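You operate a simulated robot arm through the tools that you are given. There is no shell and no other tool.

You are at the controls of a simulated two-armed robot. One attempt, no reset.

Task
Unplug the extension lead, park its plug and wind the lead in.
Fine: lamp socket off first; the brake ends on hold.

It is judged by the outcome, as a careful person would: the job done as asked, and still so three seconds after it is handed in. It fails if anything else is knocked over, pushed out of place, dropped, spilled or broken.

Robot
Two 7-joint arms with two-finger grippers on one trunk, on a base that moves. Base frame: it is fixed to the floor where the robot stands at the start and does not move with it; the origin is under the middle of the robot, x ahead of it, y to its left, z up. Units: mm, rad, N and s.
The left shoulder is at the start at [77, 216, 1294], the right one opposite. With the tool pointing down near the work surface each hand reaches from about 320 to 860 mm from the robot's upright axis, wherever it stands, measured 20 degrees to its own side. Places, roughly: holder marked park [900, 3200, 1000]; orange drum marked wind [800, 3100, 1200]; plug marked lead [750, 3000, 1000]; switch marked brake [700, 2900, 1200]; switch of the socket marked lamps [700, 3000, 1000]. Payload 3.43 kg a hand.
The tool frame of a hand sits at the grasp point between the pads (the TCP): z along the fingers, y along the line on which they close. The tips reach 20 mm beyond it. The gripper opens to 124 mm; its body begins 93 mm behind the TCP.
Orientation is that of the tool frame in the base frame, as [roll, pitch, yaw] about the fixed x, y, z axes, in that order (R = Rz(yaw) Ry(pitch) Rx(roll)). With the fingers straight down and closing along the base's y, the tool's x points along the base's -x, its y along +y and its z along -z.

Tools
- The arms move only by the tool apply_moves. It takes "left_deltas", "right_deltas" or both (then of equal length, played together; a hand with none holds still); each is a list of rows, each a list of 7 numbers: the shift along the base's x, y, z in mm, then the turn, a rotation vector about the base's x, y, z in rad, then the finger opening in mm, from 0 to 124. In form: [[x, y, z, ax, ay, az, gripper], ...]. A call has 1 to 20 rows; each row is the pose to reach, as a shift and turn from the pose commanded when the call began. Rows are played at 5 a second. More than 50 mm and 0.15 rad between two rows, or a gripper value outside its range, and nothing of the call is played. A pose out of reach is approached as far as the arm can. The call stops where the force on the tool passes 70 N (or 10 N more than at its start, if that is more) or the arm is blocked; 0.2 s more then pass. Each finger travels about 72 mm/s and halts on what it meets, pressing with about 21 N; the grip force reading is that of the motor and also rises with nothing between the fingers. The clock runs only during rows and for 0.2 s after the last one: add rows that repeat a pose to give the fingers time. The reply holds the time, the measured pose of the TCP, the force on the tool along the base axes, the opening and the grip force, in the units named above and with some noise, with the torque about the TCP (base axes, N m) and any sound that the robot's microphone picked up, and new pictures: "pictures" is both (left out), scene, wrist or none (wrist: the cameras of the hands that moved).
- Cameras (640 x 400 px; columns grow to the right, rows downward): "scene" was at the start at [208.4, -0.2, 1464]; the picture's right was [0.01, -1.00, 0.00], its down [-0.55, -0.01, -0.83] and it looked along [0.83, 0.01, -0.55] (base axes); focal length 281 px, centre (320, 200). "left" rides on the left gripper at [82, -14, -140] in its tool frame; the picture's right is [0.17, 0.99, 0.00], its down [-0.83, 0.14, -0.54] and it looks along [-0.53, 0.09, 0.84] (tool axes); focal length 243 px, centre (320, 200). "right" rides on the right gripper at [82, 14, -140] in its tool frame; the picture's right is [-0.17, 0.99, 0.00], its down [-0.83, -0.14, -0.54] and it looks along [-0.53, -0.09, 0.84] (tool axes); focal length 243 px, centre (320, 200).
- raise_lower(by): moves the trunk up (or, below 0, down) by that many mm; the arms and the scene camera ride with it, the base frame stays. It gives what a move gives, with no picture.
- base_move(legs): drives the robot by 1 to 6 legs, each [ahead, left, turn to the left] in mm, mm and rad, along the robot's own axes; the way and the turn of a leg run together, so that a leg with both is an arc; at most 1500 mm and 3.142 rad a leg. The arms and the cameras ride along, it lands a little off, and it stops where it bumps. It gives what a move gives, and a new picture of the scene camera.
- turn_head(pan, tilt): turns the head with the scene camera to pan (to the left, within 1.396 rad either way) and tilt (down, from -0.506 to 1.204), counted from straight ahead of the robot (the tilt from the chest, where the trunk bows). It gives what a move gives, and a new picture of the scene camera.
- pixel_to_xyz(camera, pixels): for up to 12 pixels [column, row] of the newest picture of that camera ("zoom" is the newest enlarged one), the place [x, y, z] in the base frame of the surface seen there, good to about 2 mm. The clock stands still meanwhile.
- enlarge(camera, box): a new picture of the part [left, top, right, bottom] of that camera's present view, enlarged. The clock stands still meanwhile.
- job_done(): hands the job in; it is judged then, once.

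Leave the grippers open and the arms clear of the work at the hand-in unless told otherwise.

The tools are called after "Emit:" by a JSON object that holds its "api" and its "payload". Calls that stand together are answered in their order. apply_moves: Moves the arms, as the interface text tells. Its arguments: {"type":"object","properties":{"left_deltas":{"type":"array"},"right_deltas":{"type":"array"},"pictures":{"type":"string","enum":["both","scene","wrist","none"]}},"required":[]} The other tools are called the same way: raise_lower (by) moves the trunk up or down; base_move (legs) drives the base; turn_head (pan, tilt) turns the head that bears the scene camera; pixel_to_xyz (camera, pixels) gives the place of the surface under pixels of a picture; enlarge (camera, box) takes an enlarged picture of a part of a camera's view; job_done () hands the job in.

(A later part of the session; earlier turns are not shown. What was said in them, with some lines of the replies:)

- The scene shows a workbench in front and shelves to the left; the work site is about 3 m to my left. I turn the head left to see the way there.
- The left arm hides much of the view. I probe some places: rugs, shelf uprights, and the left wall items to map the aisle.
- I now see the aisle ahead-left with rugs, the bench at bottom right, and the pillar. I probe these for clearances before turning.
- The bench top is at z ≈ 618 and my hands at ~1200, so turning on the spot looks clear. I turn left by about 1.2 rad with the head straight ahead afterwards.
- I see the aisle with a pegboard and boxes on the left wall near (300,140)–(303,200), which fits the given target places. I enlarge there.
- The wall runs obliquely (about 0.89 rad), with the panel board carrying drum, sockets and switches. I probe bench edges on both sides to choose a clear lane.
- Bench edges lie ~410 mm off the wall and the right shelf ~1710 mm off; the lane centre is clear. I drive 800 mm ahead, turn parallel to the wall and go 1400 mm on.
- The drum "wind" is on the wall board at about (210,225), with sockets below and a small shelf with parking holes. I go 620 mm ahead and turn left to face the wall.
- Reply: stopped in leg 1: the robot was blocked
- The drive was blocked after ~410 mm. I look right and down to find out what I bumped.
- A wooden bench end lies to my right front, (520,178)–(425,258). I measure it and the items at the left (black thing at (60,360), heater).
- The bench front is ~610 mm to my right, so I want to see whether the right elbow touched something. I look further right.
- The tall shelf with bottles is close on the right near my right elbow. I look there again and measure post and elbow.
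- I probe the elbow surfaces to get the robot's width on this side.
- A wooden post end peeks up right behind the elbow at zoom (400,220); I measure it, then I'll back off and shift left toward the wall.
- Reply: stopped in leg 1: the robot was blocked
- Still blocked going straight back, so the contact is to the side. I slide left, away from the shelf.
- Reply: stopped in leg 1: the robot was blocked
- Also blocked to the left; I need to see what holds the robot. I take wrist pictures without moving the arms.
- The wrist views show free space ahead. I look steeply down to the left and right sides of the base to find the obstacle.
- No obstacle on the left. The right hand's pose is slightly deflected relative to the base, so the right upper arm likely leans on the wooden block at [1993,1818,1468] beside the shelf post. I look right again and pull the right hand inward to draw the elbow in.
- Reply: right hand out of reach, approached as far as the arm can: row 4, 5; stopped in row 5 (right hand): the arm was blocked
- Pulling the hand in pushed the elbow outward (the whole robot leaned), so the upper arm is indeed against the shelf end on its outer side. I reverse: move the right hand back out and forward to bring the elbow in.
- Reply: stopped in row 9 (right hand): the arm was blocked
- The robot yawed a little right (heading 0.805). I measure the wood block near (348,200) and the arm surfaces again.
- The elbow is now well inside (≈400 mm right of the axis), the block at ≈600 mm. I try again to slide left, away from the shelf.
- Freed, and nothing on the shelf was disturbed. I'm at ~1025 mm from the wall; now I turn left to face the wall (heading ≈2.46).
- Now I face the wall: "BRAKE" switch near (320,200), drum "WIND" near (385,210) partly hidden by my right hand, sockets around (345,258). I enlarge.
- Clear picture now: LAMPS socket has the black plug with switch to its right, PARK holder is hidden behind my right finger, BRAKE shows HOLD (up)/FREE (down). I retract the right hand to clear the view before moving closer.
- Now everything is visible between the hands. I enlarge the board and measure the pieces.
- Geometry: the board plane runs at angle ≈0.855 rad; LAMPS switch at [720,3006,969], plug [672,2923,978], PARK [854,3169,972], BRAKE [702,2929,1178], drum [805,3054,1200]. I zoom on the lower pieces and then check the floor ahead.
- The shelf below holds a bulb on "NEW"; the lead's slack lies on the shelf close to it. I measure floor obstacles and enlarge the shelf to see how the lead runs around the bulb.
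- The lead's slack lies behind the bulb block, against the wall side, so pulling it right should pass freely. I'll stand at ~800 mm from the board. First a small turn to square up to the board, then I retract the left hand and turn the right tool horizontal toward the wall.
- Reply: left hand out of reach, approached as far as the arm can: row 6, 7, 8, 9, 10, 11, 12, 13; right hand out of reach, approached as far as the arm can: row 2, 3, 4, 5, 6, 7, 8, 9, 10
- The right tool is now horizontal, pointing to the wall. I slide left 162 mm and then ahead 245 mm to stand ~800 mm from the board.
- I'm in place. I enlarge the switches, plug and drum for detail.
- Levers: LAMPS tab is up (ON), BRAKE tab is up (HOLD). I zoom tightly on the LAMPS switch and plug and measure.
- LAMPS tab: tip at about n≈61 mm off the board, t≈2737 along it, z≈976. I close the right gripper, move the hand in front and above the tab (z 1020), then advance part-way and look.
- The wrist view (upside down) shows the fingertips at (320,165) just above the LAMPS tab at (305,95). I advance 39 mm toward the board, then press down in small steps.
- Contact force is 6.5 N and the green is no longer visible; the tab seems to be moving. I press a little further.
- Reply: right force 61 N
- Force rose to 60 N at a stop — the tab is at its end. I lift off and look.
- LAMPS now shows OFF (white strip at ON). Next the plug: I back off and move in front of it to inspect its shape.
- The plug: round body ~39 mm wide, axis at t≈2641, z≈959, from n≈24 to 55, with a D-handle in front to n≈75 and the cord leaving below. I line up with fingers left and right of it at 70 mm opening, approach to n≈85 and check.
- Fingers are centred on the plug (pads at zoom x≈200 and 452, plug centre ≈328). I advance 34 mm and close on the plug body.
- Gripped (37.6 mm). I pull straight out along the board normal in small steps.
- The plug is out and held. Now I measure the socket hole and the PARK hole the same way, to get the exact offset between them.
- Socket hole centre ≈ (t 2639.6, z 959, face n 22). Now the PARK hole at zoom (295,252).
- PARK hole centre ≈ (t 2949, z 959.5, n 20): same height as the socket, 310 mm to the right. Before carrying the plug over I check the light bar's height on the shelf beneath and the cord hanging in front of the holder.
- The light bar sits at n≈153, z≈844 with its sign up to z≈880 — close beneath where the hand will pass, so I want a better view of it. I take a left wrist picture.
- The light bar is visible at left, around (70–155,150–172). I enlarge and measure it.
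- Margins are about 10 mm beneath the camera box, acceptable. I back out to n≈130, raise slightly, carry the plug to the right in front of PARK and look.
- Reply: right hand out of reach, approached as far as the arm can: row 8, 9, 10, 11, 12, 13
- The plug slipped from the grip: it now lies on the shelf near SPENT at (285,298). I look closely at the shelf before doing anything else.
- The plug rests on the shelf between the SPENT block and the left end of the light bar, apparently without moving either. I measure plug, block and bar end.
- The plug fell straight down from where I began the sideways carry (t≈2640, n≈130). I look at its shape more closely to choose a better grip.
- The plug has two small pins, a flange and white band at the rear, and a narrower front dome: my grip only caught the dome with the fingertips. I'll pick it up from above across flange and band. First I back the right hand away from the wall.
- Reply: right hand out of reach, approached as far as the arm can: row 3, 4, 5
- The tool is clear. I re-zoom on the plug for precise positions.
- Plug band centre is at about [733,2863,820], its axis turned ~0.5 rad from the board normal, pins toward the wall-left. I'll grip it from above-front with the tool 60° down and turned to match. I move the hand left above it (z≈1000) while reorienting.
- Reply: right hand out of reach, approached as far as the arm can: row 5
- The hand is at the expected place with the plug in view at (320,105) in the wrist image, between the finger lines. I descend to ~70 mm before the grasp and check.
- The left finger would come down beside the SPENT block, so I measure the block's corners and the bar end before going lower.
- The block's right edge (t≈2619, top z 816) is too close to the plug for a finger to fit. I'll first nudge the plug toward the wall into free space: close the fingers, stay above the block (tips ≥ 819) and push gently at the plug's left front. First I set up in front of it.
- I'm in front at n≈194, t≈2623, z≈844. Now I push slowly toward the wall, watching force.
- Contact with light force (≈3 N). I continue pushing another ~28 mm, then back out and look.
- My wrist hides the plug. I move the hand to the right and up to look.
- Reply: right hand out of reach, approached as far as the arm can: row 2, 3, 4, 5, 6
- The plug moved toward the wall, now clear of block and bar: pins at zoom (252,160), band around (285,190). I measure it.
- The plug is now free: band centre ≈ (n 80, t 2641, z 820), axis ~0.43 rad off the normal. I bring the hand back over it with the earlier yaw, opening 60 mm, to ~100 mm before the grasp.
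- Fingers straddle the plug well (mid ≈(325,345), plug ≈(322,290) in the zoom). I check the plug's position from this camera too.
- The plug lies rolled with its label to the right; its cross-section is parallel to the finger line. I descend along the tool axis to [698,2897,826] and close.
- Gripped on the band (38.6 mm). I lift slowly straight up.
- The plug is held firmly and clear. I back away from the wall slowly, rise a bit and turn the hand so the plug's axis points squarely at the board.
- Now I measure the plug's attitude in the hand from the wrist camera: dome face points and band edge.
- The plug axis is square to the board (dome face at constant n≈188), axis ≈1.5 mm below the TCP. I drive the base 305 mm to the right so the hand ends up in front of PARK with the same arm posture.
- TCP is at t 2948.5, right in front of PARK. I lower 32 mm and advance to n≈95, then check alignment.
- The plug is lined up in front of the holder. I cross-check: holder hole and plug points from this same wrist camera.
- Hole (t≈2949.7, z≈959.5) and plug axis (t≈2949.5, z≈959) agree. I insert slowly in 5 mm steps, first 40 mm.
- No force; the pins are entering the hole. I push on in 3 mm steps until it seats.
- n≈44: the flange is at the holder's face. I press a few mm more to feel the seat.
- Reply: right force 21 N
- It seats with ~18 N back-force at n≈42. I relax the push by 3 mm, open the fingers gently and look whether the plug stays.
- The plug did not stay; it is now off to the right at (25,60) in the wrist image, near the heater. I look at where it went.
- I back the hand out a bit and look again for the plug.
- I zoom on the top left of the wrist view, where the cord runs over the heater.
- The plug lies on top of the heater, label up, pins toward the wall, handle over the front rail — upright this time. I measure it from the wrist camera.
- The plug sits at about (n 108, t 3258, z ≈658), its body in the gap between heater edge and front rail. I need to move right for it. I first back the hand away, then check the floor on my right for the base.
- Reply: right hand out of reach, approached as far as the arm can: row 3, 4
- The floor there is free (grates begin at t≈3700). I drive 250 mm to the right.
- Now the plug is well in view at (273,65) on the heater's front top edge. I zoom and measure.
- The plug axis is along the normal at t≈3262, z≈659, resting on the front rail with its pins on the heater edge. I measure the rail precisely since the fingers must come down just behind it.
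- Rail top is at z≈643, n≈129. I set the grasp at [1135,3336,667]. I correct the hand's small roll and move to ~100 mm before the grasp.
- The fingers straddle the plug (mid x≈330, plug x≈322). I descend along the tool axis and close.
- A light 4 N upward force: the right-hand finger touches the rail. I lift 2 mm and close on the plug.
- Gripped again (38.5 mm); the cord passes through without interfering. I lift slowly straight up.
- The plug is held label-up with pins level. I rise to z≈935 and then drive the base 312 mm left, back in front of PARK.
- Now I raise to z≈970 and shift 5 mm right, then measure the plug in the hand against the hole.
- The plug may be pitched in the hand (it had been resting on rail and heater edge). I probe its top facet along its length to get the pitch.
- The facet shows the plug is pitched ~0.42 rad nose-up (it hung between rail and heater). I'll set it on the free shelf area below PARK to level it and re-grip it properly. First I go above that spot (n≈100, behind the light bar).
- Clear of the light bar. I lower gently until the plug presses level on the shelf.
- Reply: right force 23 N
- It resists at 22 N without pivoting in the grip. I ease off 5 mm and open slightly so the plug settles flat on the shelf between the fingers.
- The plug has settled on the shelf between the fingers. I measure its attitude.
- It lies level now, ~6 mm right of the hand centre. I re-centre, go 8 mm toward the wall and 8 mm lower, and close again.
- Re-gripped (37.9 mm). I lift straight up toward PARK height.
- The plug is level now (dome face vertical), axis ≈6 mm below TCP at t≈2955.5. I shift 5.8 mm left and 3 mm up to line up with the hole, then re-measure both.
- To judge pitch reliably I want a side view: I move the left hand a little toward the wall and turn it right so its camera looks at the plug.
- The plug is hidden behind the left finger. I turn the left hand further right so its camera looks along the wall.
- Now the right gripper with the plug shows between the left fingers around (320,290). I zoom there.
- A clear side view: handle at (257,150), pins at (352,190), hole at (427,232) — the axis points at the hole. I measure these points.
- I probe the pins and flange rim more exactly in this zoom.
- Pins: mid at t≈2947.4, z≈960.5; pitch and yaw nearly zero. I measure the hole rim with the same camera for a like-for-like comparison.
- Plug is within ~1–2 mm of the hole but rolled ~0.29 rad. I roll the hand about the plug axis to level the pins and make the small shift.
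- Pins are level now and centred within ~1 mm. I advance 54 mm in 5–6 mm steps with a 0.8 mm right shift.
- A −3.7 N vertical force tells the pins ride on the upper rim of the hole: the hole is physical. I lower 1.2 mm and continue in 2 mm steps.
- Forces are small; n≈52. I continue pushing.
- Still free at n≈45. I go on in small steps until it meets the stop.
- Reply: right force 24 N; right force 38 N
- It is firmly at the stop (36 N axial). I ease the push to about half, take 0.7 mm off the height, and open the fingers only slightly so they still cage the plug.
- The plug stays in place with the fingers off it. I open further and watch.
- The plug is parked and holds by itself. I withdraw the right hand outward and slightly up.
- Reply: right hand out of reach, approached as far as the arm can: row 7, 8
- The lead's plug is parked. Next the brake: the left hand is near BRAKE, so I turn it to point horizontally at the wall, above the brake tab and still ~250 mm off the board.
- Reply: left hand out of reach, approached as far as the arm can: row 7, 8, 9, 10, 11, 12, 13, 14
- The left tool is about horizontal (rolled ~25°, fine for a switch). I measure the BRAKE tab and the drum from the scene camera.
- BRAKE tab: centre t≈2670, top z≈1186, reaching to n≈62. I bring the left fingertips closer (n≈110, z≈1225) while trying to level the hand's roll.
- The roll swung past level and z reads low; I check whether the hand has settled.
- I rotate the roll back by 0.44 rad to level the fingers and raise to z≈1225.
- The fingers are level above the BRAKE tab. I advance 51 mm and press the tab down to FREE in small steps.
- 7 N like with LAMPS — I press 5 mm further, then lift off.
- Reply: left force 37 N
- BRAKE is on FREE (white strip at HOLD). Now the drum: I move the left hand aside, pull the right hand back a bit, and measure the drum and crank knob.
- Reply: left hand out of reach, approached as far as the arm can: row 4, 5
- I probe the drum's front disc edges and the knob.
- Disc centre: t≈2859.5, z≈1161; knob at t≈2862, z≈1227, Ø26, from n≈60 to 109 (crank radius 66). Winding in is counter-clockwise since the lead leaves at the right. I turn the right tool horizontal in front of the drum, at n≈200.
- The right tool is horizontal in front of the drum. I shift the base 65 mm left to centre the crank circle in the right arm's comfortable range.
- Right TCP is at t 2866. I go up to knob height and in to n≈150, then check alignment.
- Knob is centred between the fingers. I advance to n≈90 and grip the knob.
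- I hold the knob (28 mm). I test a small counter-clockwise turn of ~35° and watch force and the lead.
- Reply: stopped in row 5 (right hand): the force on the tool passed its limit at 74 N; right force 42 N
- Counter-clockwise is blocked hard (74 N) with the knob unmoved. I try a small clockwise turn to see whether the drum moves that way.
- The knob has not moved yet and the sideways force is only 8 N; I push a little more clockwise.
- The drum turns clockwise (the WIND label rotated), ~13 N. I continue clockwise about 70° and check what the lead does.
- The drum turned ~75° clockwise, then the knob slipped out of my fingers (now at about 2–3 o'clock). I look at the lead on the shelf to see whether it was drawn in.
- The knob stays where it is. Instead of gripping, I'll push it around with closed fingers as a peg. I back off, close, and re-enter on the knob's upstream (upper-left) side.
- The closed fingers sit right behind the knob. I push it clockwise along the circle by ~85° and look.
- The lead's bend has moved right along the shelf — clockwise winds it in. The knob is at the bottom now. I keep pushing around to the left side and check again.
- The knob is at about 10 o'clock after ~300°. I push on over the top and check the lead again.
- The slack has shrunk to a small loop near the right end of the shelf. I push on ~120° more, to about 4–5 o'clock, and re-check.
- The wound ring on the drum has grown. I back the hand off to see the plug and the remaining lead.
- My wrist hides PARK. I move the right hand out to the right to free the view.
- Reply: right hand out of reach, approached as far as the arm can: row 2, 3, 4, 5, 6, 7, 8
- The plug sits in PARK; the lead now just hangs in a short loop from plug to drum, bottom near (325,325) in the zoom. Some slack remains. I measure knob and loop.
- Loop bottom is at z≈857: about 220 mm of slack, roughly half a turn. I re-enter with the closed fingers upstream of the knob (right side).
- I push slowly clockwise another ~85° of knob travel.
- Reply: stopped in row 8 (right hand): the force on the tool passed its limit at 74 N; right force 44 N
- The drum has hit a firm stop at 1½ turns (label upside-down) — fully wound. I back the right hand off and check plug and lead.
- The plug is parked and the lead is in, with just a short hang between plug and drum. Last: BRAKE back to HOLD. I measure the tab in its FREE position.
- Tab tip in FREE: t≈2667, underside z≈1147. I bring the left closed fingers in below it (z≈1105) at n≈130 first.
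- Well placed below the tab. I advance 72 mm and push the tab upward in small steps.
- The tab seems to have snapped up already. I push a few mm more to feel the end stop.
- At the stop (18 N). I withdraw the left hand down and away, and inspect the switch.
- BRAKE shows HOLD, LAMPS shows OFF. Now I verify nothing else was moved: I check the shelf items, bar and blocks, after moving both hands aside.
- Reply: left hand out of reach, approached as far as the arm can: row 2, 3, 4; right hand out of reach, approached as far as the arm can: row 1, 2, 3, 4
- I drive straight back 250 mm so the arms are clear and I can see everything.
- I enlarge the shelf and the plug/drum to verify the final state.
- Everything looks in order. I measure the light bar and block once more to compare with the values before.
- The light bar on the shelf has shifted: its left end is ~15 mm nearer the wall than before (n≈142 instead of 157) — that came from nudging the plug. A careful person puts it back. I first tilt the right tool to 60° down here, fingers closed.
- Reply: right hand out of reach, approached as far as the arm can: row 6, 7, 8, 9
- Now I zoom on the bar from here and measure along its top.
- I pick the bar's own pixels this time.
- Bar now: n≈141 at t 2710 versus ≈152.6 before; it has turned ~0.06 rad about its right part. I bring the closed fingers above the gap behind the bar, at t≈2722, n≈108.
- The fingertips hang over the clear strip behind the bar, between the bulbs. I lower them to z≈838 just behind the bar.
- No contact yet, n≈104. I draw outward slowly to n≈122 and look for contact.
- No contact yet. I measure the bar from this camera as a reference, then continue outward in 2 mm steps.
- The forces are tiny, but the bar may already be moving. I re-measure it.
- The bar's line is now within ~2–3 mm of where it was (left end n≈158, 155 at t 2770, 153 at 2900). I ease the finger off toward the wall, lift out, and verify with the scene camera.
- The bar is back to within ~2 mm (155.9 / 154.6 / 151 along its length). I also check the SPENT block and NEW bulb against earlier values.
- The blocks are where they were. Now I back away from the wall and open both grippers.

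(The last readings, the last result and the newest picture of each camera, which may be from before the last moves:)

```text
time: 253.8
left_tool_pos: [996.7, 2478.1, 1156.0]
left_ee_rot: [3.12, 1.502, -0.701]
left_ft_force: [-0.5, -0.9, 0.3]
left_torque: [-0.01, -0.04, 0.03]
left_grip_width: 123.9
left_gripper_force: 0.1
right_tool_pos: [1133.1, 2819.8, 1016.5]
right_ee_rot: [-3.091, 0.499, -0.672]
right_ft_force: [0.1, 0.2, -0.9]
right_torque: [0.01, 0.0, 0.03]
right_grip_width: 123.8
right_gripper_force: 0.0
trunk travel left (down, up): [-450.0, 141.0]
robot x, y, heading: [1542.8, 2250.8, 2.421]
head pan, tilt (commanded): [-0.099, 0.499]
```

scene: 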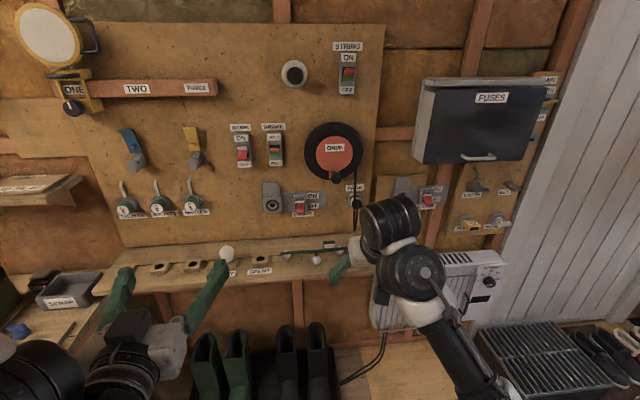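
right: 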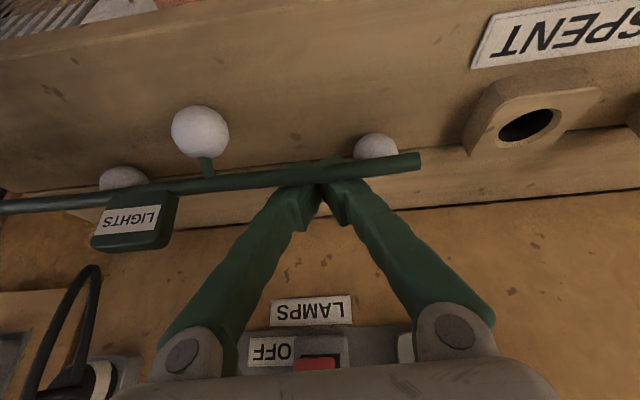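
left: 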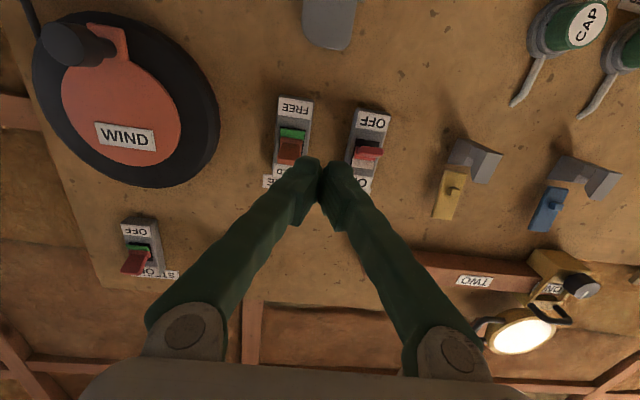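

A last close look at plug, drum and switches before handing in.

Emit:
{"api": "enlarge", "payload": {"camera": "scene", "box": [220, 110, 400, 240]}}

Emit:
{"api": "apply_moves", "payload": {"right_deltas": [[0, 0, 0, 0, 0, 0, 124]], "pictures": "wrist"}}

```text
3.08 times, centred on (310, 175) of scene
```

zoom: 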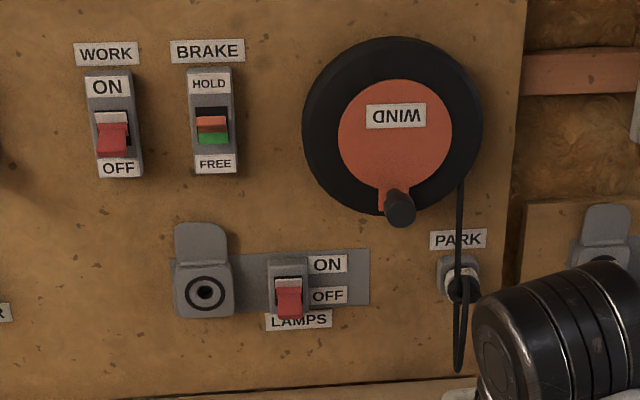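

```text
time: 254.2
left_tool_pos: [996.5, 2480.1, 1155.3]
left_ee_rot: [3.122, 1.504, -0.702]
left_ft_force: [0.1, 0.9, 0.5]
left_torque: [-0.01, 0.0, -0.01]
left_grip_width: 123.9
left_gripper_force: 0.1
right_tool_pos: [1134.3, 2819.8, 1016.7]
right_ee_rot: [-3.091, 0.5, -0.67]
right_ft_force: [-0.3, -0.3, -0.4]
right_torque: [-0.01, 0.02, 0.01]
right_grip_width: 124.1
right_gripper_force: 0.0
trunk travel left (down, up): [-450.0, 141.0]
robot x, y, heading: [1539.8, 2246.4, 2.42]
head pan, tilt (commanded): [-0.099, 0.499]
```

right: 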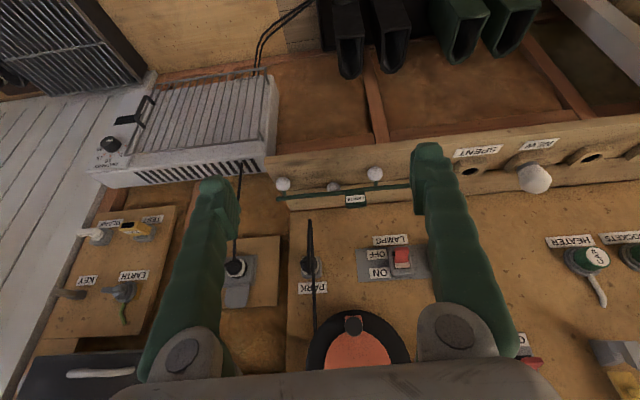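

Everything checks out. LAMPS is OFF, the lead's plug is in PARK, the drum is wound to its stop and BRAKE is on HOLD. The shelf items are in place, the grippers are open and the arms are clear. I hand the job in.

Emit:
{"api": "job_done", "payload": {}}

```text
The job is handed in.
```

The job is handed in. The lamp socket was switched off first, the lead is unplugged, its plug is in the park holder, the lead is wound in, and the brake is on hold.

- **Winding:** the drum hit a firm stop after about one and a half turns clockwise. A short hanging loop of lead remains between the plug and the drum.
- **Plug:** I dropped it twice on the way, once onto the shelf and once onto the heater. It now sits firmly in the holder, but turned half a turn from how it was in the socket, so its cord leaves at the top.
- **Light bar on the shelf:** I knocked its left end about 15 mm toward the wall while freeing the plug. I pushed it back, and it now measures within about 3 mm of where it was.
- **Bump on the way over:** the robot bumped against the tall shelf beside its right arm during the drive. It freed itself, and I saw nothing disturbed there.

The other shelf items look unmoved. The grippers are open and the arms are clear of the wall.
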